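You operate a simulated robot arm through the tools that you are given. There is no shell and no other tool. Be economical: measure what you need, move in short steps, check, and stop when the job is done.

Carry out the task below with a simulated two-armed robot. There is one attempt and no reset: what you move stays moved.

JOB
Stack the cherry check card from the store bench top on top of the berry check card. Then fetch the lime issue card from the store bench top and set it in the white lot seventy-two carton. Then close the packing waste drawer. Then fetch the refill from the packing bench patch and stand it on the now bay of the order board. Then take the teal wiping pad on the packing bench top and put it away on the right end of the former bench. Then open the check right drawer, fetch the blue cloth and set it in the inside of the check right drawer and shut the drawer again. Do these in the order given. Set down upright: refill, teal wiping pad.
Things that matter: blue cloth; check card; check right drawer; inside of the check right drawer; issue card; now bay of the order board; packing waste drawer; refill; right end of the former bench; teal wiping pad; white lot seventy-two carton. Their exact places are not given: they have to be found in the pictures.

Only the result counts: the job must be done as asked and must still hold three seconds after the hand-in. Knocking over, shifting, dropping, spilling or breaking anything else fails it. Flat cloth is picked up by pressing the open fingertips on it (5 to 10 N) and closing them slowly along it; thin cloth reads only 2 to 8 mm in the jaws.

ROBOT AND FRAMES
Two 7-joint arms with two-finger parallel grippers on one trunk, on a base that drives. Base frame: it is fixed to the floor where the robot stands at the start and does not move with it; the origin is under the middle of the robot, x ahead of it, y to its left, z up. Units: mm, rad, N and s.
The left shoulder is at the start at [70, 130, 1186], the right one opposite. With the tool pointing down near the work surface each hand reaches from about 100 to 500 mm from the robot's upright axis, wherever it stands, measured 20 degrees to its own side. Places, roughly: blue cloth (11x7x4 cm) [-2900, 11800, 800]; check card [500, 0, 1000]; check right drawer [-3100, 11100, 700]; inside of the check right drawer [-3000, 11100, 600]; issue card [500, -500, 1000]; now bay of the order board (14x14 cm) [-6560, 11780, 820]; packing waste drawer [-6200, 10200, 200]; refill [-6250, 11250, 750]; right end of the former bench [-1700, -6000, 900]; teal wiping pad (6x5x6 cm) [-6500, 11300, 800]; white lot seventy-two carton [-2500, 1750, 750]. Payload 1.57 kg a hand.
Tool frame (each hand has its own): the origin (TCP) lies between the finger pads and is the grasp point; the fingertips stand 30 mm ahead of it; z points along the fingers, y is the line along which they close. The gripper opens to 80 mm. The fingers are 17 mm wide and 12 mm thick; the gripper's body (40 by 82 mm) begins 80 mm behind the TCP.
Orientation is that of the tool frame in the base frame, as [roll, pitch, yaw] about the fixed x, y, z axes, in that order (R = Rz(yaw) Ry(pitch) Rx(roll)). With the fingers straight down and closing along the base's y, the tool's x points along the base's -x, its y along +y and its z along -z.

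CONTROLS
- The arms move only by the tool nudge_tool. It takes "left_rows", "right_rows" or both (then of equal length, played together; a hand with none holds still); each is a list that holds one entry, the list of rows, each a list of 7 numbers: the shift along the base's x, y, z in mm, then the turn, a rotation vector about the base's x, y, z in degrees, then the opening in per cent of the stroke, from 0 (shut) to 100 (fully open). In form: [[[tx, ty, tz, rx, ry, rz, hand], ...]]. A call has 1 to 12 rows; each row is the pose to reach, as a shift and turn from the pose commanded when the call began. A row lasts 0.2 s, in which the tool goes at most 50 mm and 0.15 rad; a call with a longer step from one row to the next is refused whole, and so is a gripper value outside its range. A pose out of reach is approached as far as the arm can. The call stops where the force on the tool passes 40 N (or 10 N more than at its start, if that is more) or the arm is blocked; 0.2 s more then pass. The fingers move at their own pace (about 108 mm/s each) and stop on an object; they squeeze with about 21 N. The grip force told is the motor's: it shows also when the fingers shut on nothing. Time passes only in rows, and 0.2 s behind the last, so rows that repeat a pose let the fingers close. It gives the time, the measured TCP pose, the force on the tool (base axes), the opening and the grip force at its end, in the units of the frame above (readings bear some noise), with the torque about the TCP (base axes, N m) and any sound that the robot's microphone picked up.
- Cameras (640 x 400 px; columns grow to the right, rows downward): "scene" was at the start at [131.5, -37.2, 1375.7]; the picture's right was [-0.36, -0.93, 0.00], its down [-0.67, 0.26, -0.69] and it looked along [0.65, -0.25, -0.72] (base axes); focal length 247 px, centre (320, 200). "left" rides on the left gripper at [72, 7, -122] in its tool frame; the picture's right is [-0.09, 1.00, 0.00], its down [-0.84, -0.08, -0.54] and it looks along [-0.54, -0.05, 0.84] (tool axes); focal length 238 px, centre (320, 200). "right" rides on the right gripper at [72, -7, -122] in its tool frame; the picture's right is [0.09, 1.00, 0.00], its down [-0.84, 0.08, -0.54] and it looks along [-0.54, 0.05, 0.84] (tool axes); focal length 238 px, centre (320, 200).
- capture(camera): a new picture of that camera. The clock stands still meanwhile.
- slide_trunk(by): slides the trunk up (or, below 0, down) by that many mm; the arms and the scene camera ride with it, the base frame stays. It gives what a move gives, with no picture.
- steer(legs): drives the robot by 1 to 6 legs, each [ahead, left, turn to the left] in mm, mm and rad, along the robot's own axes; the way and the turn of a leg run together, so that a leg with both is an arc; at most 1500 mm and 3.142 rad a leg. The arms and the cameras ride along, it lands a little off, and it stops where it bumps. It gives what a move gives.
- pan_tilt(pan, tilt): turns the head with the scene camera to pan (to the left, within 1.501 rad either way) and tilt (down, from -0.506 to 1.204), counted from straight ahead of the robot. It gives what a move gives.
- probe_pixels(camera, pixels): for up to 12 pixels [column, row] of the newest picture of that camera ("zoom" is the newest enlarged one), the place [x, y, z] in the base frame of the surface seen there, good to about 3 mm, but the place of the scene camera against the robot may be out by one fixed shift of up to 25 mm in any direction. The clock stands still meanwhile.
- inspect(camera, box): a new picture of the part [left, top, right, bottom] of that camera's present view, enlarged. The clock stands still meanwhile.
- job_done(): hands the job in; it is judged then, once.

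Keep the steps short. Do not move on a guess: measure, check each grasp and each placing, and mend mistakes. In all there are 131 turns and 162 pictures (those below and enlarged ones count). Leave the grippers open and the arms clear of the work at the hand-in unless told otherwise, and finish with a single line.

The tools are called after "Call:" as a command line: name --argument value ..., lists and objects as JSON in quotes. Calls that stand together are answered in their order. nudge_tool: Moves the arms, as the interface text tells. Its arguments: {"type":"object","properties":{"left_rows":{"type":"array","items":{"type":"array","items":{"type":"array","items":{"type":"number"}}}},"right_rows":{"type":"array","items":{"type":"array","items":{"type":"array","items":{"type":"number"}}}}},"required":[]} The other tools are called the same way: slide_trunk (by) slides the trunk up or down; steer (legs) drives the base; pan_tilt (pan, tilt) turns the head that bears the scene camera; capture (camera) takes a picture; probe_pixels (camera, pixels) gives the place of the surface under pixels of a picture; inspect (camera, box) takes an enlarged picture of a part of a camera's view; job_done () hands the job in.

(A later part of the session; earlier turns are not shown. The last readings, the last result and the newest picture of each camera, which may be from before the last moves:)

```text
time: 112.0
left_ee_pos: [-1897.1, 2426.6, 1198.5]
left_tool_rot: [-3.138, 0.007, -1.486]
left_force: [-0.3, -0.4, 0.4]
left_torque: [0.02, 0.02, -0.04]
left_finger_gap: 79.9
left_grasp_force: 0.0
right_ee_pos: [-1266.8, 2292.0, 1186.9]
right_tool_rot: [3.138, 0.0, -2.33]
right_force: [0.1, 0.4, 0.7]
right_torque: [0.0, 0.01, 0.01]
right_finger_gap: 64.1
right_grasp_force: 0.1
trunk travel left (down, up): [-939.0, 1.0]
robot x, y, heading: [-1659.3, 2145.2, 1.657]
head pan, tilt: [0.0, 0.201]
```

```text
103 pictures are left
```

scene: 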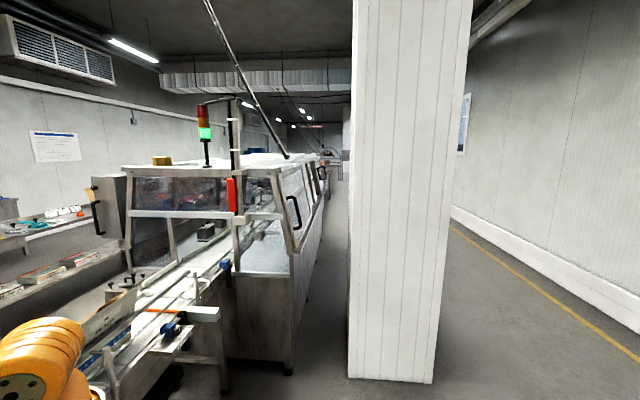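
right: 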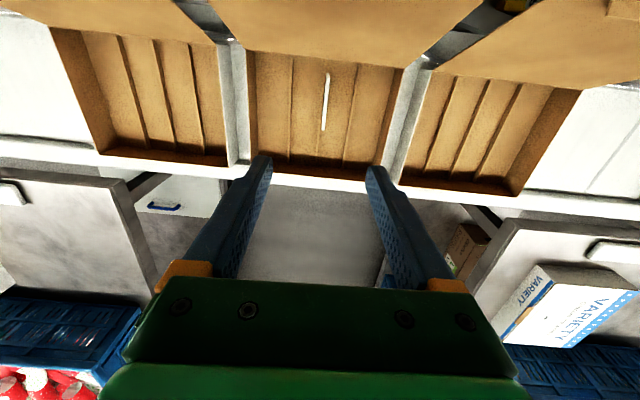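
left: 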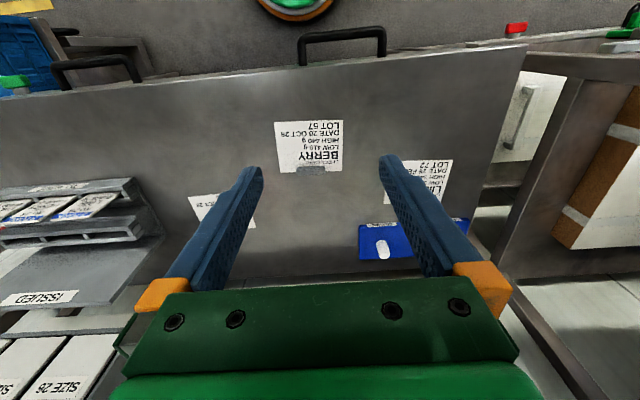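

A pillar stands ahead. I'll probe floor points at the pillar, machine and wall to pick the way.

Call:
probe_pixels --camera "scene" --pixels '[[350, 375], [433, 382], [290, 370], [325, 190], [345, 300], [480, 380], [560, 300], [450, 235], [340, 160], [300, 330], [335, 200], [420, 380]]'

Call:
inspect --camera "scene" --box '[230, 100, 360, 200]'

```text
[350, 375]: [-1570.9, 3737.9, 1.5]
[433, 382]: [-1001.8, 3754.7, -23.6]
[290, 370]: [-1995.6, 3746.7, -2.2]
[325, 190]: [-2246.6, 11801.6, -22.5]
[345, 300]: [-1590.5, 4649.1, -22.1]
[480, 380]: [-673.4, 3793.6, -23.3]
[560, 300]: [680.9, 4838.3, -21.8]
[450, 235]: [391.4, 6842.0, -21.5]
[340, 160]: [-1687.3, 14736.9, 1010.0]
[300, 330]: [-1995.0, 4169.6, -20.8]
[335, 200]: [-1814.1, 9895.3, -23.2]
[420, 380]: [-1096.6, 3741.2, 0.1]
```

```text
4.00 times, centred on (295, 150) of scene
```

zoom: 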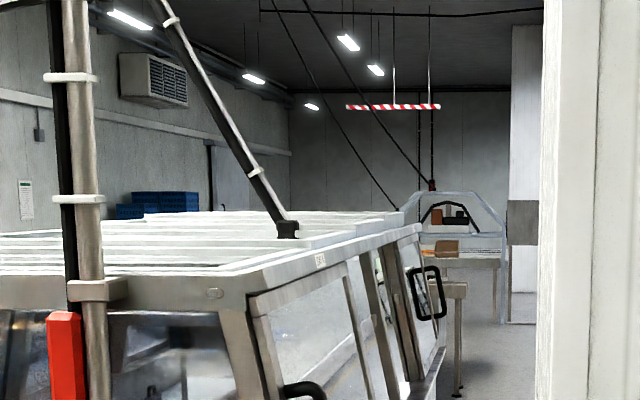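

The gap left of the pillar is only 425 mm, so I'll go round its right side along the aisle at x≈-350.

Call:
steer --legs '[[440, -1352, 0], [0, 0, -0.086], [1450, 0, 0], [1000, 0, 0]]'

Call:
capture --camera "scene"

```text
time: 131.2
left_ee_pos: [-654.7, 5470.3, 1199.2]
left_tool_rot: [3.141, 0.006, -1.536]
left_force: [0.4, -0.6, -0.8]
left_torque: [0.02, 0.01, -0.01]
left_finger_gap: 80.3
left_grasp_force: 0.0
right_ee_pos: [-31.9, 5302.3, 1188.0]
right_tool_rot: [3.139, 0.001, -2.383]
right_force: [-0.5, -0.5, 0.1]
right_torque: [-0.01, 0.01, -0.02]
right_finger_gap: 63.8
right_grasp_force: 0.0
trunk travel left (down, up): [-939.0, 1.0]
robot x, y, heading: [-426.8, 5178.7, 1.607]
head pan, tilt: [0.0, 0.201]
```

```text
101 pictures are left
```

scene: 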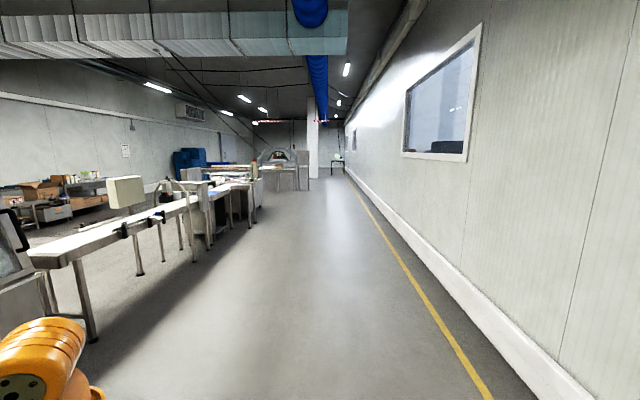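

The aisle is clear. I'll enlarge the far area to plan.

Call:
inspect --camera "scene" --box '[100, 130, 360, 290]'

Call:
probe_pixels --camera "scene" --pixels '[[95, 340], [138, 272], [195, 260], [215, 232], [255, 220], [280, 170], [305, 185], [275, 160], [315, 130], [190, 160], [40, 205], [65, 200]]'

```text
2.46 times, centred on (230, 210) of scene
```

zoom: 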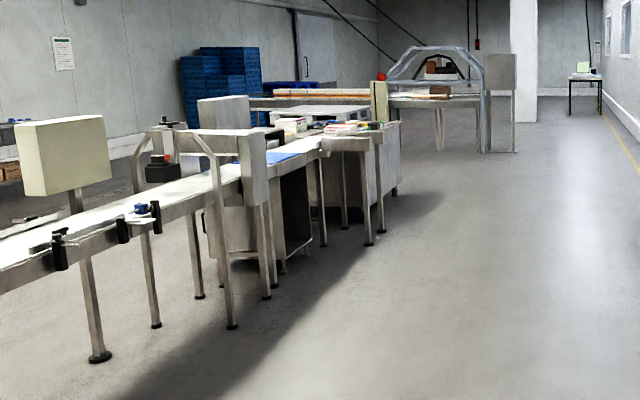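

```text
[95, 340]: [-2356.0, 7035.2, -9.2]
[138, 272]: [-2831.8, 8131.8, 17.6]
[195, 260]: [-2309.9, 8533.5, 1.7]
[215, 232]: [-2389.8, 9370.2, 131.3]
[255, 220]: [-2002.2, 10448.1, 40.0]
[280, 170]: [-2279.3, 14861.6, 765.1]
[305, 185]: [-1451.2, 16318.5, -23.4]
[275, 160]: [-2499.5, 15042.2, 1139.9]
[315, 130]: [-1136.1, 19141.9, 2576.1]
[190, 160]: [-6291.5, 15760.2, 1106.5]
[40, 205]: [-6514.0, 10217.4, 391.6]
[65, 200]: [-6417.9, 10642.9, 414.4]
```

I'll drive 6 m up the aisle, then look left.

Call:
steer --legs '[[1500, 0, -0.03], [1500, 0, 0], [1500, 0, 0], [1500, 0, 0]]'

Call:
pan_tilt --pan 1.2 --tilt 0.3

Call:
capture --camera "scene"

```text
time: 159.8
left_ee_pos: [-924.2, 11485.9, 1197.7]
left_tool_rot: [-3.14, 0.009, -1.509]
left_force: [0.3, 0.0, -0.1]
left_torque: [-0.01, 0.02, -0.01]
left_finger_gap: 79.9
left_grasp_force: 0.1
right_ee_pos: [-298.6, 11335.7, 1187.1]
right_tool_rot: [3.138, 0.0, -2.357]
right_force: [-0.7, -0.3, -0.1]
right_torque: [-0.02, 0.02, -0.02]
right_finger_gap: 63.7
right_grasp_force: 0.0
trunk travel left (down, up): [-939.0, 1.0]
robot x, y, heading: [-695.4, 11200.1, 1.633]
head pan, tilt: [0.0, 0.201]
```

```text
time: 161.2
left_ee_pos: [-924.9, 11486.2, 1198.4]
left_tool_rot: [-3.139, 0.007, -1.509]
left_force: [0.1, 1.1, -0.1]
left_torque: [-0.01, 0.0, 0.0]
left_finger_gap: 80.1
left_grasp_force: 0.0
right_ee_pos: [-298.7, 11335.1, 1187.9]
right_tool_rot: [3.139, -0.001, -2.356]
right_force: [-0.6, -0.5, -1.3]
right_torque: [0.03, 0.01, -0.03]
right_finger_gap: 64.2
right_grasp_force: 0.0
trunk travel left (down, up): [-939.0, 1.0]
robot x, y, heading: [-692.1, 11200.7, 1.633]
head pan, tilt: [1.201, 0.3]
```

```text
99 pictures are left
```

scene: 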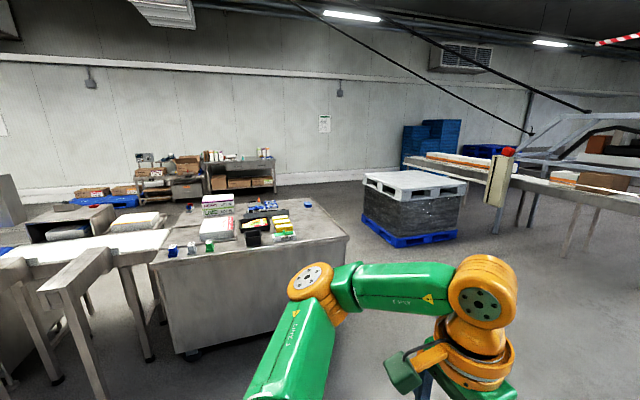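

Call:
inspect --camera "scene" --box '[0, 140, 350, 280]'

Call:
inspect --camera "scene" --box '[60, 130, 290, 220]'

Call:
probe_pixels --camera "scene" --pixels '[[185, 352], [348, 240], [155, 260], [365, 230], [455, 240], [320, 270], [315, 200], [240, 190], [160, 200], [300, 195], [100, 260], [565, 245]]'

```text
1.83 times, centred on (175, 210) of scene
```

zoom: 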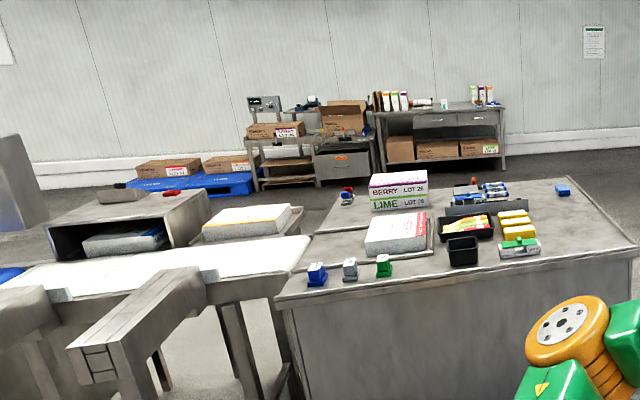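

```text
2.78 times, centred on (175, 175) of scene
```

zoom: 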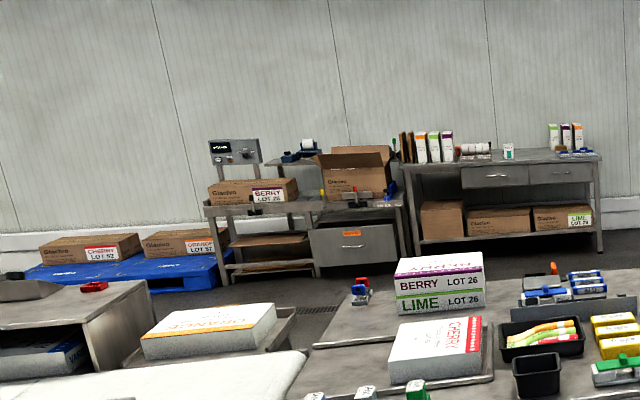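

```text
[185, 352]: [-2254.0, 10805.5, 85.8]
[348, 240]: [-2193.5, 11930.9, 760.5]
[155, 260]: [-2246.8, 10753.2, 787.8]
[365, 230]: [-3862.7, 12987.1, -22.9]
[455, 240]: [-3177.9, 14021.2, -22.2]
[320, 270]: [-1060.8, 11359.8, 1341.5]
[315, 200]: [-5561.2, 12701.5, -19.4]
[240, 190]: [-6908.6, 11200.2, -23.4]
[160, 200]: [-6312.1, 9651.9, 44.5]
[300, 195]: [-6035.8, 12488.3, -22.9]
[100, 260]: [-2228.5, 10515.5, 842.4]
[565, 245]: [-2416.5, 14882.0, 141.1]
```

The packing bench is along the wall at x≈-6500. I'll go between the check bench (y≤11930) and the pallet (y≥12990), at y≈12460.

Call:
steer --legs '[[1260, 0, 0], [0, 0, 1.509], [1500, 0, 0], [1500, 0, 0], [1100, 0, 0]]'

Call:
pan_tilt --pan 0.5 --tilt 0.4

Call:
capture --camera "scene"

```text
time: 190.7
left_ee_pos: [-5176.5, 12288.3, 1198.0]
left_tool_rot: [-3.141, 0.006, 0.011]
left_force: [0.6, 0.1, 0.3]
left_torque: [-0.02, 0.02, 0.0]
left_finger_gap: 79.8
left_grasp_force: 0.2
right_ee_pos: [-4993.5, 12906.2, 1187.7]
right_tool_rot: [3.137, 0.001, -0.835]
right_force: [0.8, -0.4, 0.4]
right_torque: [-0.02, 0.01, 0.03]
right_finger_gap: 63.9
right_grasp_force: 0.0
trunk travel left (down, up): [-939.0, 1.0]
robot x, y, heading: [-4876.1, 12509.0, -3.132]
head pan, tilt: [1.201, 0.3]
```

```text
time: 191.8
left_ee_pos: [-5176.2, 12289.3, 1197.6]
left_tool_rot: [-3.14, 0.004, 0.011]
left_force: [0.2, 0.4, -0.3]
left_torque: [-0.01, 0.0, 0.01]
left_finger_gap: 80.0
left_grasp_force: 0.1
right_ee_pos: [-4993.3, 12908.0, 1187.1]
right_tool_rot: [3.138, 0.001, -0.836]
right_force: [-0.3, 0.2, -0.8]
right_torque: [0.01, 0.02, 0.0]
right_finger_gap: 64.0
right_grasp_force: 0.1
trunk travel left (down, up): [-939.0, 1.0]
robot x, y, heading: [-4879.8, 12509.3, -3.131]
head pan, tilt: [0.499, 0.4]
```

```text
96 pictures are left
```

scene: 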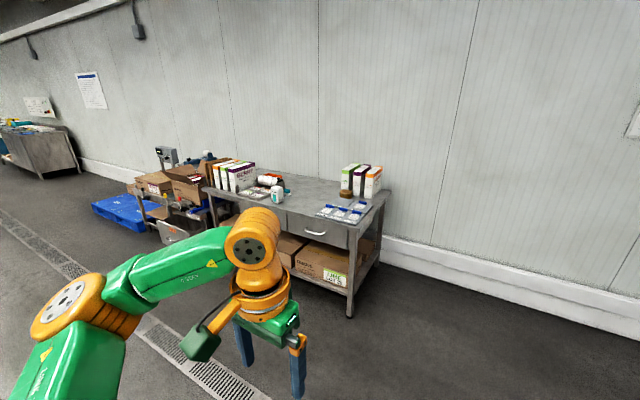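

I'll shift left along the bench to stand before the waste drawer station, and look.

Call:
steer --legs '[[200, 1150, 0], [200, 1000, 0]]'

Call:
pan_tilt --pan 0 --tilt 0.5

Call:
capture --camera "scene"

```text
time: 202.7
left_ee_pos: [-5526.7, 10106.2, 1198.0]
left_tool_rot: [3.14, 0.004, 0.025]
left_force: [0.2, 0.3, 0.1]
left_torque: [0.03, 0.0, -0.03]
left_finger_gap: 79.8
left_grasp_force: 0.1
right_ee_pos: [-5352.4, 10728.8, 1187.7]
right_tool_rot: [3.138, -0.003, -0.824]
right_force: [0.6, 0.7, 0.1]
right_torque: [0.0, 0.02, 0.0]
right_finger_gap: 63.9
right_grasp_force: 0.0
trunk travel left (down, up): [-939.0, 1.0]
robot x, y, heading: [-5225.9, 10329.4, -3.12]
head pan, tilt: [0.499, 0.4]
```

```text
time: 203.6
left_ee_pos: [-5526.1, 10106.0, 1198.0]
left_tool_rot: [-3.141, 0.004, 0.025]
left_force: [-0.4, -0.2, -0.7]
left_torque: [0.0, -0.04, -0.03]
left_finger_gap: 80.0
left_grasp_force: 0.0
right_ee_pos: [-5352.2, 10725.7, 1187.2]
right_tool_rot: [3.138, 0.0, -0.825]
right_force: [-0.4, 1.0, 0.1]
right_torque: [-0.02, 0.0, 0.01]
right_finger_gap: 64.2
right_grasp_force: 0.0
trunk travel left (down, up): [-939.0, 1.0]
robot x, y, heading: [-5230.5, 10328.9, -3.119]
head pan, tilt: [0.0, 0.499]
```

```text
95 pictures are left
```

scene: 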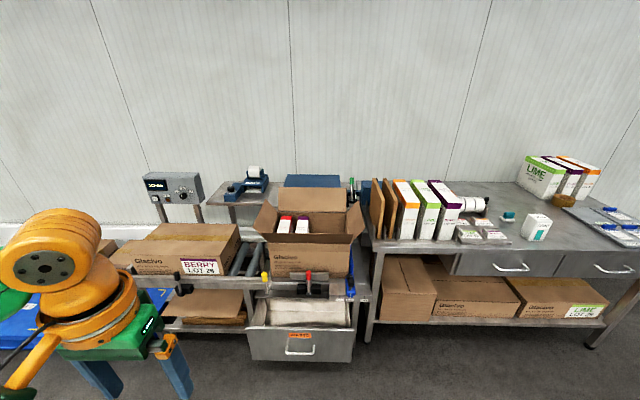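

The open waste drawer is at (300,345). I'll enlarge and probe.

Call:
inspect --camera "scene" --box '[220, 250, 400, 370]'

Call:
probe_pixels --camera "scene" --pixels '[[300, 351], [300, 335], [252, 330], [352, 330], [300, 322], [262, 300], [340, 300], [300, 275], [380, 260], [270, 287], [350, 284], [320, 285]]'

```text
3.33 times, centred on (310, 310) of scene
```

zoom: 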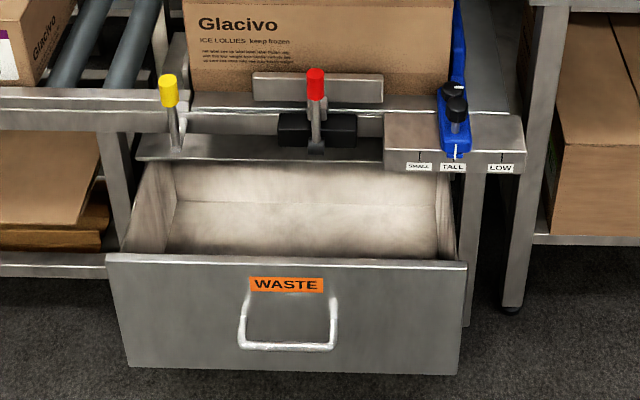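

```text
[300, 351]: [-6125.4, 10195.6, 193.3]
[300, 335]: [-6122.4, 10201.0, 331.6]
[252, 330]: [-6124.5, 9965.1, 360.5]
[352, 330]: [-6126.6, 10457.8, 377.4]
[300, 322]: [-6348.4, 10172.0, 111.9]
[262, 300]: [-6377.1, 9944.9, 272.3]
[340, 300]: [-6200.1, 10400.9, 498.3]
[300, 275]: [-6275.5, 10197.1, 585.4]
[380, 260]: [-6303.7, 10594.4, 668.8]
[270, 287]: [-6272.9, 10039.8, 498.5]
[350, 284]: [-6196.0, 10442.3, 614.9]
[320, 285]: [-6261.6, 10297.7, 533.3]
```

The waste drawer front is at x≈-6125, y 9950–10445, z 215–395. I'll lower the trunk, close the left fingers, tilt that hand forward and use it to push.

Call:
slide_trunk --by -760

Call:
nudge_tool --left_rows '[[[-10, 0, -10, 0, 8, 0, 0], [-20, 0, -30, 0, 16, 0, 0], [-30, 0, -50, 0, 24, 0, 0], [-40, 0, -70, 0, 32, 0, 0], [-50, 0, -90, 0, 40, 0, 0], [-60, 0, -110, 0, 48, 0, 0], [-60, 0, -115, 0, 50, 0, 0]]]'

Call:
steer --legs '[[250, -80, -0.02]]'

Call:
capture --camera "scene"

Call:
capture --camera "left"

```text
refused: -760 is not a number from -400 to 400
```

```text
time: 205.2
left_ee_pos: [-5599.4, 10100.7, 1081.7]
left_tool_rot: [-3.11, 0.843, 0.037]
left_force: [0.5, -0.4, -0.7]
left_torque: [0.04, 0.0, -0.01]
left_finger_gap: 0.3
left_grasp_force: 20.7
left hand out of reach, approached as far as the arm can: row 4, 5, 6, 7
right_ee_pos: [-5353.0, 10726.8, 1186.7]
right_tool_rot: [3.139, 0.0, -0.824]
right_force: [0.0, 0.8, -0.3]
right_torque: [-0.01, 0.01, 0.02]
right_finger_gap: 64.3
right_grasp_force: 0.1
trunk travel left (down, up): [-939.0, 1.0]
robot x, y, heading: [-5231.2, 10327.3, -3.118]
head pan, tilt: [0.0, 0.499]
```

```text
time: 207.1
left_ee_pos: [-5855.7, 10184.6, 1082.4]
left_tool_rot: [-3.11, 0.846, 0.015]
left_force: [0.1, -0.6, -1.0]
left_torque: [0.0, -0.01, 0.03]
left_finger_gap: 0.0
left_grasp_force: 20.8
right_ee_pos: [-5593.2, 10805.1, 1188.1]
right_tool_rot: [3.137, 0.002, -0.845]
right_force: [1.0, -0.7, -0.1]
right_torque: [0.02, 0.01, 0.03]
right_finger_gap: 64.0
right_grasp_force: 0.1
trunk travel left (down, up): [-939.0, 1.0]
robot x, y, heading: [-5482.4, 10405.5, 3.141]
head pan, tilt: [0.0, 0.499]
```

```text
93 pictures are left
```

scene: 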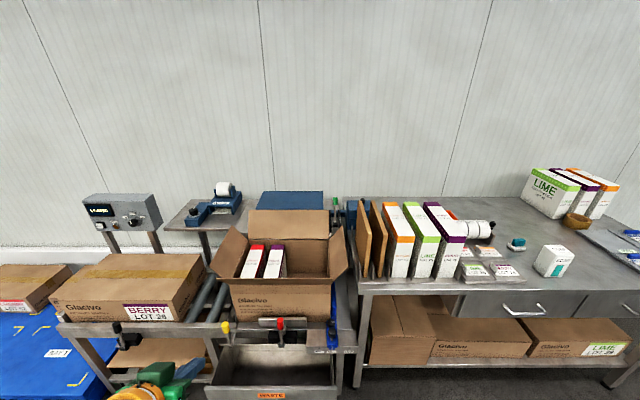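

```text
92 pictures are left
```

left: 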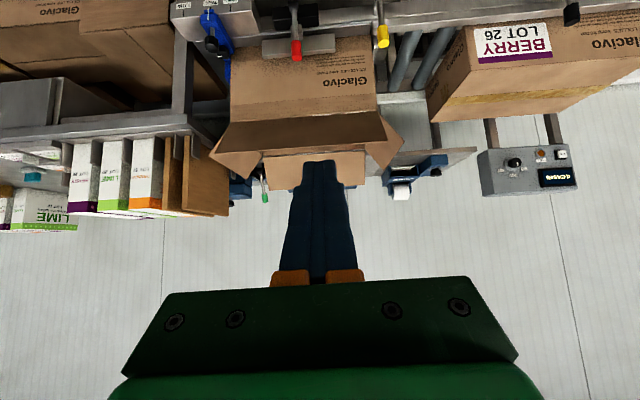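

Two slides of -380 are needed; x=-5856 leaves 245 mm clear to the drawer.

Call:
slide_trunk --by -380

Call:
slide_trunk --by -380

Call:
capture --camera "left"

Call:
capture --camera "scene"

```text
time: 210.7
left_ee_pos: [-5859.6, 10185.2, 702.0]
left_tool_rot: [-3.112, 0.842, 0.011]
left_force: [-0.7, -0.4, 0.1]
left_torque: [-0.02, -0.02, -0.03]
left_finger_gap: 0.1
left_grasp_force: 20.6
right_ee_pos: [-5596.9, 10806.2, 807.7]
right_tool_rot: [3.137, 0.001, -0.848]
right_force: [1.2, 0.1, 0.2]
right_torque: [-0.05, -0.01, 0.0]
right_finger_gap: 64.2
right_grasp_force: 0.0
trunk travel left (down, up): [-559.0, 381.0]
robot x, y, heading: [-5485.9, 10405.9, 3.139]
head pan, tilt: [0.0, 0.499]
```

```text
time: 214.4
left_ee_pos: [-5859.4, 10185.7, 322.3]
left_tool_rot: [-3.11, 0.844, 0.013]
left_force: [-0.5, -0.6, 0.4]
left_torque: [-0.02, 0.0, 0.02]
left_finger_gap: 0.0
left_grasp_force: 21.2
right_ee_pos: [-5597.9, 10805.9, 426.3]
right_tool_rot: [3.137, 0.0, -0.845]
right_force: [0.3, -0.1, -0.3]
right_torque: [0.0, 0.0, -0.01]
right_finger_gap: 64.1
right_grasp_force: 0.0
trunk travel left (down, up): [-179.0, 761.0]
robot x, y, heading: [-5487.6, 10402.7, 3.141]
head pan, tilt: [0.0, 0.499]
```

```text
91 pictures are left
```

left: 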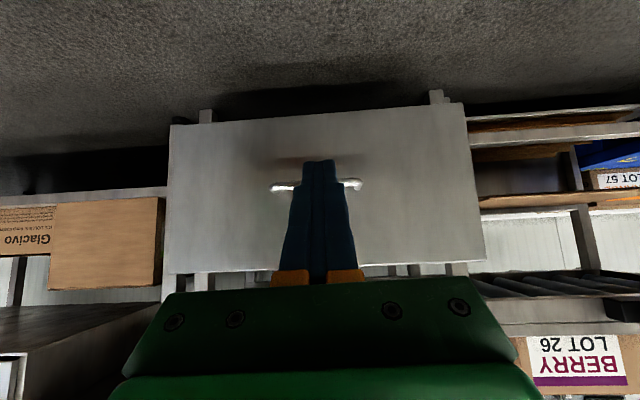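

```text
90 pictures are left
```

scene: 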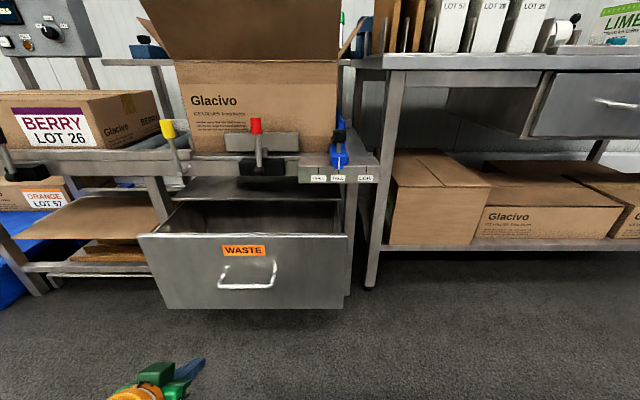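

I'll read the drawer face and surroundings from the left camera.

Call:
probe_pixels --camera "left" --pixels '[[250, 150], [250, 240], [400, 150], [400, 240], [275, 187], [355, 186], [180, 200], [470, 200], [400, 258], [400, 118]]'

Call:
probe_pixels --camera "scene" --pixels '[[155, 240], [345, 238], [240, 300], [245, 275], [245, 190], [310, 185], [355, 290], [320, 195], [180, 195], [258, 160], [170, 160]]'

```text
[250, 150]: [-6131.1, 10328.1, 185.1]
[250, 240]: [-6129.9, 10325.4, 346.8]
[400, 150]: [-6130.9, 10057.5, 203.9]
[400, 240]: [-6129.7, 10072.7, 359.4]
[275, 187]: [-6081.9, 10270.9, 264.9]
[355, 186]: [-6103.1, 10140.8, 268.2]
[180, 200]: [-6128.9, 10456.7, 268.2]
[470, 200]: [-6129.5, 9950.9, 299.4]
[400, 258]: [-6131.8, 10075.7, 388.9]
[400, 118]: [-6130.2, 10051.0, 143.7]
```

```text
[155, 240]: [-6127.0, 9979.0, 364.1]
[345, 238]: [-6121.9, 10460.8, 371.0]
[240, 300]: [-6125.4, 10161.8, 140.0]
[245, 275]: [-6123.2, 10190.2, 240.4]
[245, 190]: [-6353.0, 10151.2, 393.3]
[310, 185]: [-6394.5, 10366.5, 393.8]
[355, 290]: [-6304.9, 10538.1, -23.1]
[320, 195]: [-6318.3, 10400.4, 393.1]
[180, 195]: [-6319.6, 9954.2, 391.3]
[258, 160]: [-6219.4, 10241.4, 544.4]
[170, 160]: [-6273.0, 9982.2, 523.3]
```

The face is at x=-6130 with the handle at z≈266. I'll raise the left hand 22 mm so the tips meet the face above the handle, then drive ahead to push.

Call:
nudge_tool --left_rows '[[[0, 0, 12, 0, 0, 0, 0], [0, 0, 24, 0, 0, 0, 0]]]'

Call:
steer --legs '[[235, 0, 0], [60, 0, 0]]'

Call:
capture --camera "left"

```text
time: 215.0
left_ee_pos: [-5867.8, 10182.5, 343.6]
left_tool_rot: [-3.112, 0.84, 0.015]
left_force: [-0.5, 0.4, 1.2]
left_torque: [0.01, 0.02, 0.03]
left_finger_gap: 0.2
left_grasp_force: 21.0
left hand out of reach, approached as far as the arm can: row 1, 2
right_ee_pos: [-5597.3, 10806.3, 428.5]
right_tool_rot: [3.138, 0.0, -0.846]
right_force: [-0.5, -0.1, 0.5]
right_torque: [0.01, 0.0, -0.03]
right_finger_gap: 64.1
right_grasp_force: 0.1
trunk travel left (down, up): [-179.0, 761.0]
robot x, y, heading: [-5482.9, 10405.9, 3.135]
head pan, tilt: [0.0, 0.499]
```

```text
time: 217.3
left_ee_pos: [-6162.6, 10186.9, 342.8]
left_tool_rot: [-3.111, 0.842, 0.009]
left_force: [0.6, -0.3, 0.2]
left_torque: [0.0, 0.0, -0.01]
left_finger_gap: 0.2
left_grasp_force: 21.1
right_ee_pos: [-5887.8, 10807.4, 426.5]
right_tool_rot: [3.137, 0.001, -0.852]
right_force: [0.4, 0.6, -0.1]
right_torque: [-0.06, 0.04, 0.01]
right_finger_gap: 63.8
right_grasp_force: 0.1
trunk travel left (down, up): [-179.0, 761.0]
robot x, y, heading: [-5776.7, 10407.9, 3.137]
head pan, tilt: [0.0, 0.499]
```

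```text
89 pictures are left
```

left: 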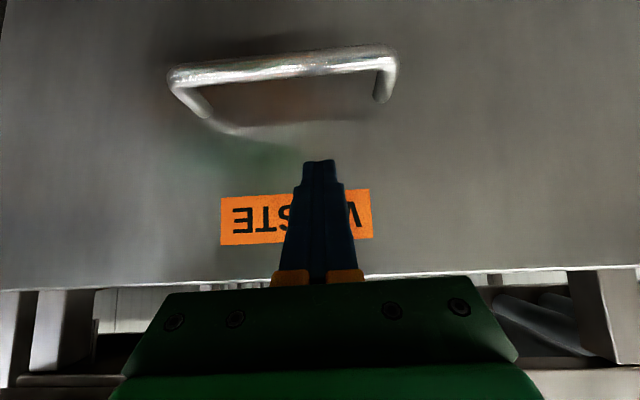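

It's pushing the drawer with little force. I'll continue ahead.

Call:
steer --legs '[[80, 0, 0]]'

Call:
capture --camera "scene"

```text
time: 218.4
left_ee_pos: [-6241.1, 10187.2, 342.3]
left_tool_rot: [-3.112, 0.842, 0.007]
left_force: [0.3, 0.3, -0.4]
left_torque: [0.02, -0.01, -0.01]
left_finger_gap: 0.0
left_grasp_force: 21.1
right_ee_pos: [-5966.1, 10807.5, 426.8]
right_tool_rot: [3.137, -0.001, -0.851]
right_force: [-0.3, -0.6, -0.8]
right_torque: [0.03, 0.0, 0.01]
right_finger_gap: 63.9
right_grasp_force: 0.0
trunk travel left (down, up): [-179.0, 761.0]
robot x, y, heading: [-5859.3, 10410.8, 3.134]
head pan, tilt: [0.0, 0.499]
```

```text
88 pictures are left
```

scene: 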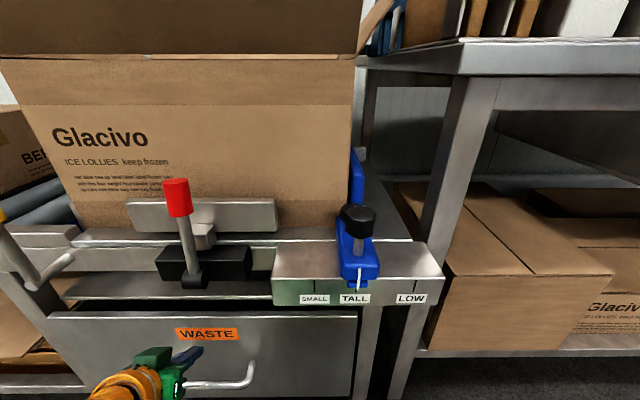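

The face is now about x=-6263, still a gap behind it. I'll push on another 40 mm, using the arm for feel.

Call:
steer --legs '[[40, 0, 0]]'

Call:
capture --camera "left"

Call:
capture --camera "scene"

```text
time: 219.2
left_ee_pos: [-6260.2, 10186.7, 340.9]
left_tool_rot: [-3.111, 0.832, 0.009]
left_force: [6.1, 0.0, 2.9]
left_torque: [-0.01, -0.02, -0.02]
left_finger_gap: 0.0
left_grasp_force: 20.4
right_ee_pos: [-5989.6, 10807.7, 427.5]
right_tool_rot: [3.136, 0.0, -0.851]
right_force: [-0.2, -0.5, 0.1]
right_torque: [-0.01, 0.02, 0.01]
right_finger_gap: 63.8
right_grasp_force: 0.1
trunk travel left (down, up): [-179.0, 761.0]
robot x, y, heading: [-5879.6, 10405.3, 3.14]
head pan, tilt: [0.0, 0.499]
stopped in leg 1: the force on the tool passed its limit at 104 N (the readings are from after the stop); the commanded pose is now the measured one
```

```text
87 pictures are left
```

left: 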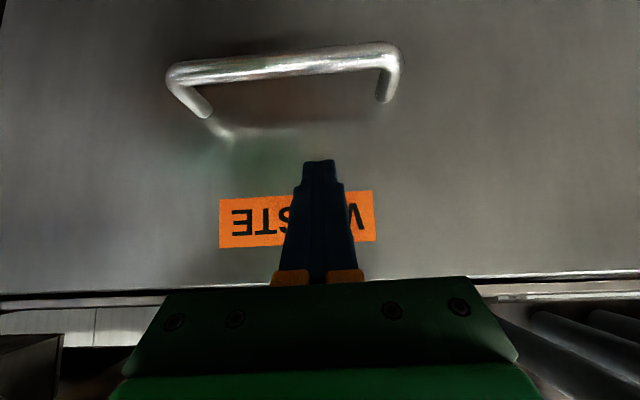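

```text
86 pictures are left
```

scene: 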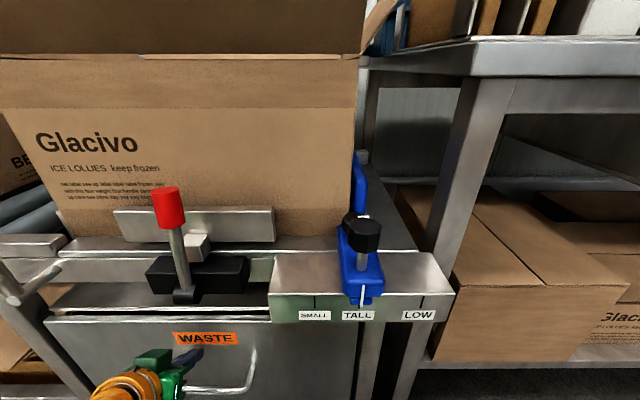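

A hard stop (104 N) means the drawer is fully in. I'll back off and measure the face.

Call:
steer --legs '[[-450, 0, 0]]'

Call:
capture --camera "left"

Call:
probe_pixels --camera "left" --pixels '[[220, 180], [420, 180], [320, 140]]'

Call:
capture --camera "scene"

```text
time: 222.0
left_ee_pos: [-5809.0, 10185.1, 341.0]
left_tool_rot: [-3.11, 0.831, 0.015]
left_force: [-0.4, -0.2, 0.2]
left_torque: [-0.04, -0.01, 0.01]
left_finger_gap: 0.1
left_grasp_force: 21.2
right_ee_pos: [-5543.6, 10806.9, 426.5]
right_tool_rot: [3.139, -0.001, -0.844]
right_force: [0.2, -0.8, -0.7]
right_torque: [0.0, 0.01, 0.0]
right_finger_gap: 63.7
right_grasp_force: 0.0
trunk travel left (down, up): [-179.0, 761.0]
robot x, y, heading: [-5430.2, 10408.2, -3.139]
head pan, tilt: [0.0, 0.499]
```

```text
85 pictures are left
```

left: 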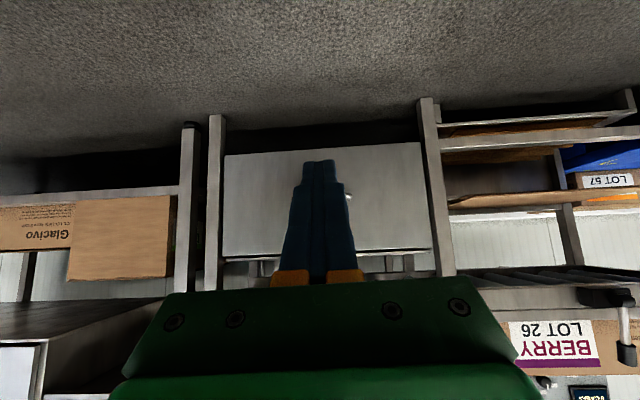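

```text
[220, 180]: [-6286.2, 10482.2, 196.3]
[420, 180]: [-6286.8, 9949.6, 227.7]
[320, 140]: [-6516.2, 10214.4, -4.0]
```

```text
84 pictures are left
```

scene: 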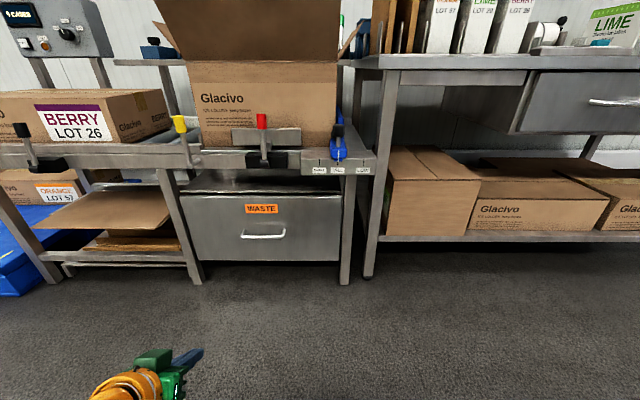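

The drawer is shut. Next I'll raise the trunk, bring the left hand upright and move along to the refill on the packing bench.

Call:
slide_trunk --by 400

Call:
slide_trunk --by 120

Call:
nudge_tool --left_rows '[[[10, 0, 10, 0, -8, 0, 60], [20, 0, 20, 0, -16, 0, 60], [30, 0, 40, 0, -24, 0, 60], [40, 0, 60, 0, -32, 0, 60], [50, 0, 80, 0, -40, 0, 60], [60, 0, 100, 0, -47.6, 0, 60]]]'

Call:
steer --legs '[[50, -800, 0]]'

Call:
pan_tilt --pan -0.1 --tilt 0.6

Call:
capture --camera "scene"

```text
time: 225.8
left_ee_pos: [-5808.6, 10184.9, 742.3]
left_tool_rot: [-3.111, 0.831, 0.015]
left_force: [-0.3, 0.3, 0.1]
left_torque: [-0.01, 0.02, 0.0]
left_finger_gap: 0.2
left_grasp_force: 20.9
right_ee_pos: [-5543.9, 10806.9, 826.6]
right_tool_rot: [3.138, 0.0, -0.843]
right_force: [0.9, -0.5, -0.2]
right_torque: [-0.01, -0.02, -0.03]
right_finger_gap: 63.9
right_grasp_force: 0.1
trunk travel left (down, up): [-579.0, 361.0]
robot x, y, heading: [-5429.7, 10405.6, -3.137]
head pan, tilt: [0.0, 0.499]
```

```text
time: 227.3
left_ee_pos: [-5809.0, 10184.7, 862.7]
left_tool_rot: [-3.109, 0.831, 0.016]
left_force: [1.0, -0.2, 0.4]
left_torque: [0.01, 0.01, -0.02]
left_finger_gap: 0.0
left_grasp_force: 21.1
right_ee_pos: [-5543.3, 10807.0, 947.7]
right_tool_rot: [3.138, 0.0, -0.844]
right_force: [0.8, 0.5, 0.2]
right_torque: [-0.01, 0.02, -0.02]
right_finger_gap: 63.8
right_grasp_force: 0.0
trunk travel left (down, up): [-699.0, 241.0]
robot x, y, heading: [-5430.5, 10407.0, -3.138]
head pan, tilt: [0.0, 0.499]
```

```text
time: 228.7
left_ee_pos: [-5748.2, 10184.4, 962.3]
left_tool_rot: [-3.122, -0.003, 0.012]
left_force: [-0.2, -0.6, 0.6]
left_torque: [-0.01, 0.0, -0.03]
left_finger_gap: 48.1
left_grasp_force: 0.1
right_ee_pos: [-5543.5, 10807.3, 946.8]
right_tool_rot: [3.137, -0.001, -0.842]
right_force: [-0.6, 0.6, 0.5]
right_torque: [0.02, 0.02, 0.01]
right_finger_gap: 64.2
right_grasp_force: 0.0
trunk travel left (down, up): [-699.0, 241.0]
robot x, y, heading: [-5427.4, 10407.4, -3.139]
head pan, tilt: [0.0, 0.499]
```

```text
time: 233.0
left_ee_pos: [-5801.2, 10986.2, 961.8]
left_tool_rot: [-3.121, 0.0, 0.004]
left_force: [0.1, 1.2, -1.0]
left_torque: [0.02, -0.01, -0.03]
left_finger_gap: 48.0
left_grasp_force: 0.0
right_ee_pos: [-5592.6, 11608.9, 946.9]
right_tool_rot: [3.137, -0.001, -0.849]
right_force: [0.1, 0.8, 0.9]
right_torque: [0.01, 0.02, 0.01]
right_finger_gap: 63.8
right_grasp_force: 0.1
trunk travel left (down, up): [-699.0, 241.0]
robot x, y, heading: [-5478.7, 11210.4, 3.141]
head pan, tilt: [0.0, 0.499]
```

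```text
time: 233.7
left_ee_pos: [-5801.0, 10987.3, 962.2]
left_tool_rot: [-3.122, 0.0, 0.004]
left_force: [-0.2, 0.7, -0.9]
left_torque: [-0.06, -0.02, 0.03]
left_finger_gap: 47.9
left_grasp_force: 0.0
right_ee_pos: [-5592.0, 11608.9, 947.7]
right_tool_rot: [3.14, -0.001, -0.85]
right_force: [0.0, -0.2, 0.8]
right_torque: [0.0, -0.01, 0.01]
right_finger_gap: 63.9
right_grasp_force: 0.0
trunk travel left (down, up): [-699.0, 241.0]
robot x, y, heading: [-5477.1, 11208.8, 3.138]
head pan, tilt: [-0.099, 0.6]
```

```text
83 pictures are left
```

scene: 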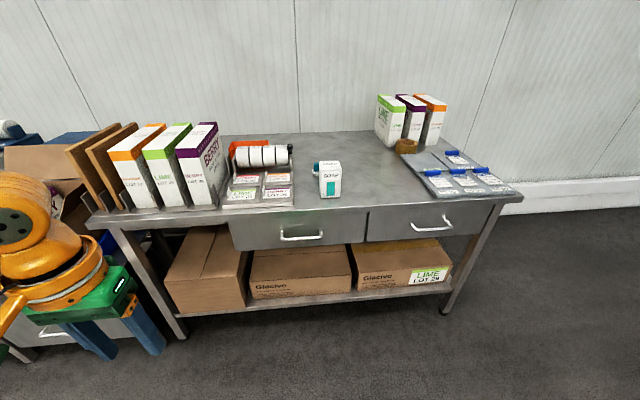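

Call:
inspect --camera "scene" --box '[220, 130, 360, 220]'

Call:
inspect --camera "scene" --box '[360, 80, 530, 220]'

Call:
probe_pixels --camera "scene" --pixels '[[330, 175], [330, 197], [330, 163], [318, 168], [500, 195], [220, 205], [437, 184], [465, 181], [490, 178], [456, 158], [395, 120], [340, 200]]'

```text
4.44 times, centred on (290, 175) of scene
```

zoom: 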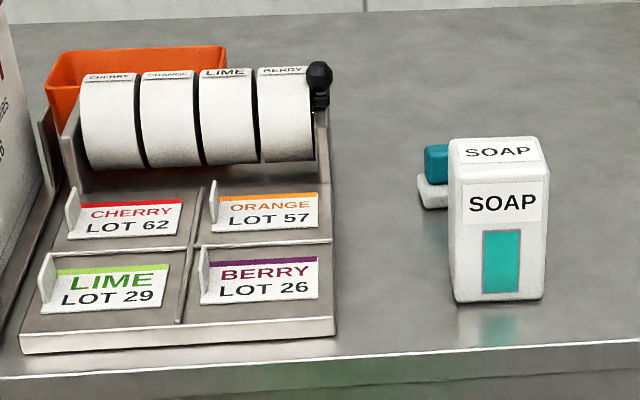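

```text
2.86 times, centred on (445, 150) of scene
```

zoom: 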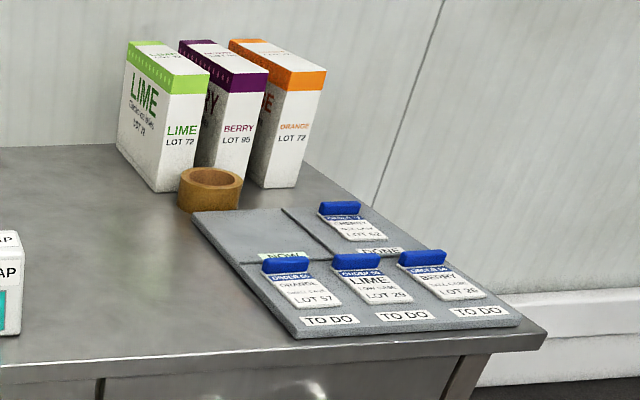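

```text
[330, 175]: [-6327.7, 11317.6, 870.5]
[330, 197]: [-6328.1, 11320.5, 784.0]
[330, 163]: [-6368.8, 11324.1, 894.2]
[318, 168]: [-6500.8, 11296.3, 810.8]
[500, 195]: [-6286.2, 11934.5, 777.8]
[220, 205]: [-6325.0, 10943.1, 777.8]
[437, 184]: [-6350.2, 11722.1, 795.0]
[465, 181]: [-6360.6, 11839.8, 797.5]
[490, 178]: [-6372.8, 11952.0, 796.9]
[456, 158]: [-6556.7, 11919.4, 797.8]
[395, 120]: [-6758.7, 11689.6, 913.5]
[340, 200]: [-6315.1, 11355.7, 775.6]
```

The SOAP refill stands at about (-6340,11306), with the teal pad behind it at (-6500,11283). The NOW bay is the empty cell of the order board at right. I'll pull the left hand up and back, then drive closer with the right hand turned forward.

Call:
nudge_tool --left_rows '[[[15, 0, 30, 0, 0, 0, 60], [30, 0, 60, 0, 0, 0, 60], [45, 0, 90, 0, 0, 0, 60], [60, 0, 120, 0, 0, 0, 60], [75, 0, 150, 0, 0, 0, 60], [90, 0, 180, 0, 0, 0, 60], [90, 0, 200, 0, 0, 0, 60]]]' --right_rows '[[[0, -30, 10, 0, 0, 7, 100], [-10, -60, 30, 0, 0, 14, 100], [-20, -90, 50, 0, 0, 21, 100], [-30, -120, 70, 0, 0, 28, 100], [-40, -150, 90, 0, 0, 35, 100], [-50, -180, 100, 0, 0, 42, 100], [-60, -210, 110, 0, 0, 48.6, 100]]]'

Call:
steer --legs '[[500, 30, 0]]'

Call:
capture --camera "right"

Call:
capture --camera "scene"

```text
time: 235.3
left_ee_pos: [-5733.4, 11007.6, 1127.3]
left_tool_rot: [-3.12, -0.003, 0.006]
left_force: [-0.3, -0.2, 0.1]
left_torque: [0.0, 0.0, -0.04]
left_finger_gap: 48.3
left_grasp_force: 0.0
left hand out of reach, approached as far as the arm can: row 5, 6, 7
right_ee_pos: [-5650.8, 11398.4, 1057.9]
right_tool_rot: [3.138, -0.002, 0.001]
right_force: [0.4, -1.0, -0.2]
right_torque: [0.03, -0.01, 0.0]
right_finger_gap: 80.1
right_grasp_force: 0.0
trunk travel left (down, up): [-699.0, 241.0]
robot x, y, heading: [-5480.6, 11208.9, 3.138]
head pan, tilt: [-0.099, 0.6]
```

```text
time: 238.2
left_ee_pos: [-6237.3, 10981.1, 1128.6]
left_tool_rot: [-3.121, 0.0, 0.003]
left_force: [0.1, 0.2, -0.8]
left_torque: [-0.03, -0.02, 0.0]
left_finger_gap: 47.7
left_grasp_force: 0.0
right_ee_pos: [-6155.9, 11372.5, 1057.6]
right_tool_rot: [3.139, 0.0, -0.001]
right_force: [0.5, -0.4, -0.5]
right_torque: [-0.01, 0.03, -0.01]
right_finger_gap: 80.0
right_grasp_force: 0.1
trunk travel left (down, up): [-699.0, 241.0]
robot x, y, heading: [-5984.9, 11181.2, 3.136]
head pan, tilt: [-0.099, 0.6]
```

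```text
80 pictures are left
```

right: 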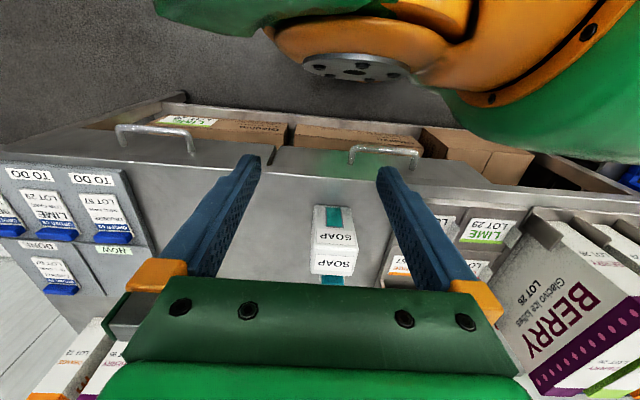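

```text
79 pictures are left
```

scene: 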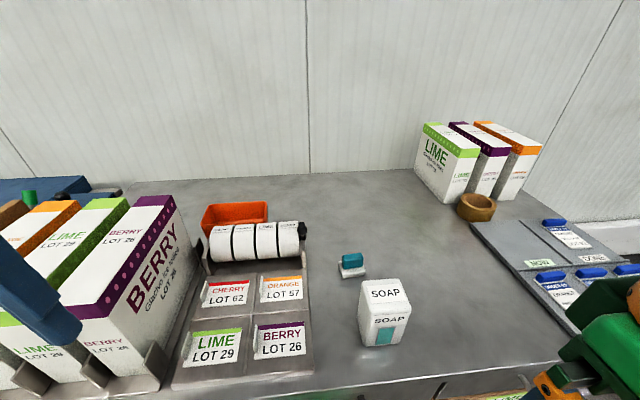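

I'll probe the SOAP box and the board in both pictures.

Call:
probe_pixels --camera "right" --pixels '[[334, 262], [314, 258], [353, 258], [332, 272], [316, 243], [354, 246], [332, 222], [318, 208], [350, 208], [110, 250], [90, 262], [270, 220]]'

Call:
probe_pixels --camera "scene" --pixels '[[385, 290], [365, 285], [408, 285], [385, 310], [385, 342], [352, 259], [345, 272], [352, 268], [538, 262], [495, 230], [520, 250], [560, 300]]'

Call:
inspect --camera "scene" --box '[330, 240, 430, 360]'

```text
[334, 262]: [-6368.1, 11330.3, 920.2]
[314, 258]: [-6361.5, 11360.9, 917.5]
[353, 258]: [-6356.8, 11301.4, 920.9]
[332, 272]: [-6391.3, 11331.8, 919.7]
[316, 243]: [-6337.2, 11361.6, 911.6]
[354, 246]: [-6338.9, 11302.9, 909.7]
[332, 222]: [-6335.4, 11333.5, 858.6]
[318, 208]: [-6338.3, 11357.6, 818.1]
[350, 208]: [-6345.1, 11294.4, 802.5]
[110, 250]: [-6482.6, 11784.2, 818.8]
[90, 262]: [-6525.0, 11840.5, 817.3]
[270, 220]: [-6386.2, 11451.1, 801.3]
```

```text
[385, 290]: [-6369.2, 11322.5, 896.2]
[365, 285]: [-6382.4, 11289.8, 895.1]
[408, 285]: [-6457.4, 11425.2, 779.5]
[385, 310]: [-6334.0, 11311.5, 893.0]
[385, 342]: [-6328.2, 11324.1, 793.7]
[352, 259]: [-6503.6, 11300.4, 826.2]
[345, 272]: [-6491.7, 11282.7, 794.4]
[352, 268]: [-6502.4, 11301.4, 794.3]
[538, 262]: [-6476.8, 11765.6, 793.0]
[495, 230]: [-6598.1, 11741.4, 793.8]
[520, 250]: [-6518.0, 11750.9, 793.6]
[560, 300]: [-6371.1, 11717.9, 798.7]
```

```text
3.33 times, centred on (380, 300) of scene
```

zoom: 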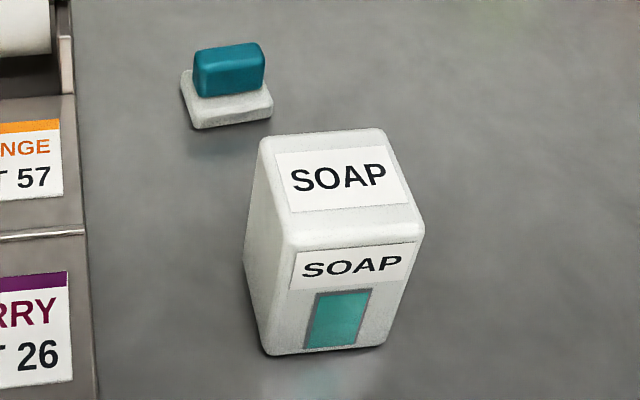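

SOAP: y 11300–11363, x -6336…-6400, z 801–920. I'll move the right hand above its centre and look before lowering.

Call:
nudge_tool --right_rows '[[[-40, -10, 0, 0, 0, 0, 100], [-80, -20, 0, 0, 0, 0, 100], [-120, -30, 0, 0, 0, 0, 100], [-160, -41, -10, 0, 0, 0, 100], [-200, -41, -30, 0, 0, 0, 100], [-214, -41, -50, 0, 0, 0, 100]]]'

Call:
capture --camera "right"

```text
time: 239.6
left_ee_pos: [-6238.1, 10981.0, 1127.3]
left_tool_rot: [-3.122, -0.002, 0.003]
left_force: [-0.1, 0.3, 0.0]
left_torque: [0.03, 0.0, 0.0]
left_finger_gap: 48.1
left_grasp_force: 0.1
right_ee_pos: [-6371.0, 11341.3, 1011.1]
right_tool_rot: [3.14, 0.001, -0.004]
right_force: [0.0, 0.1, 0.4]
right_torque: [0.01, 0.01, 0.02]
right_finger_gap: 80.1
right_grasp_force: 0.0
right hand out of reach, approached as far as the arm can: row 5, 6
trunk travel left (down, up): [-699.0, 241.0]
robot x, y, heading: [-5983.3, 11180.5, 3.135]
head pan, tilt: [-0.099, 0.6]
```

```text
77 pictures are left
```

right: 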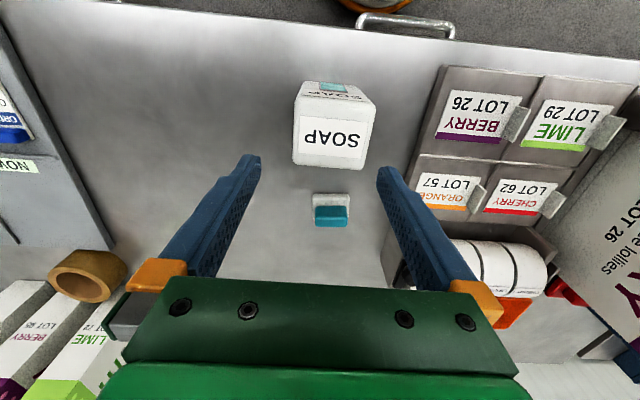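

Call:
probe_pixels --camera "right" --pixels '[[296, 130], [372, 130], [333, 160], [333, 100], [333, 130], [333, 167], [330, 212], [330, 198], [313, 212], [348, 212], [330, 225]]'

```text
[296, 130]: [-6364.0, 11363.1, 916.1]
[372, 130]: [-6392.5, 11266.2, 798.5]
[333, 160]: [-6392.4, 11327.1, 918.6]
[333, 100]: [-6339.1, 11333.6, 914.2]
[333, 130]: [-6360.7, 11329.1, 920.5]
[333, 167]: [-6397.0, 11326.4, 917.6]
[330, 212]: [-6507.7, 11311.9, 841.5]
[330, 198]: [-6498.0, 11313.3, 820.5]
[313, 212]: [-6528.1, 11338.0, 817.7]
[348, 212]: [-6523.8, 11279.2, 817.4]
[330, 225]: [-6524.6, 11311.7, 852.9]
```

SOAP centre (-6368,11330). I'll lower to z≈882 and close.

Call:
nudge_tool --right_rows '[[[2, -10, -20, 0, 0, 0, 100], [2, -10, -50, 0, 0, 0, 100], [2, -10, -80, 0, 0, 0, 100], [2, -10, -105, 0, 0, 0, 100], [2, -10, -129, 0, 0, 0, 100], [2, -10, -129, 0, 0, 0, 70], [2, -10, -129, 0, 0, 0, 40], [2, -10, -129, 0, 0, 0, 40]]]'

Call:
capture --camera "right"

```text
time: 241.4
left_ee_pos: [-6238.9, 10981.0, 1128.5]
left_tool_rot: [-3.123, -0.002, 0.002]
left_force: [-0.2, 0.5, -0.3]
left_torque: [-0.01, -0.01, -0.04]
left_finger_gap: 47.9
left_grasp_force: 0.0
right_ee_pos: [-6369.6, 11328.8, 878.3]
right_tool_rot: [3.138, 0.001, -0.004]
right_force: [-3.7, 2.8, 8.9]
right_torque: [0.71, 0.17, 0.12]
right_finger_gap: 71.8
right_grasp_force: 21.4
trunk travel left (down, up): [-699.0, 241.0]
robot x, y, heading: [-5981.0, 11180.6, 3.14]
head pan, tilt: [-0.099, 0.6]
```

```text
76 pictures are left
```

right: 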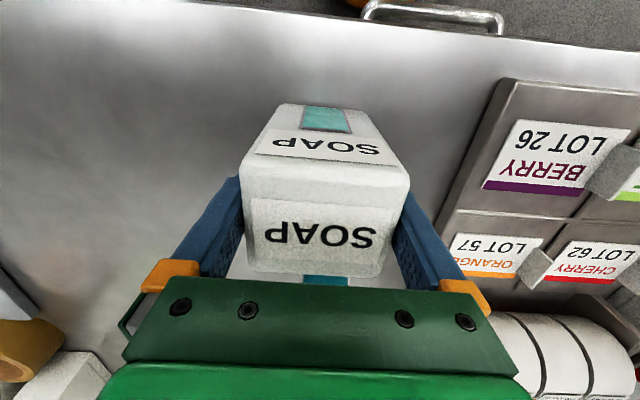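

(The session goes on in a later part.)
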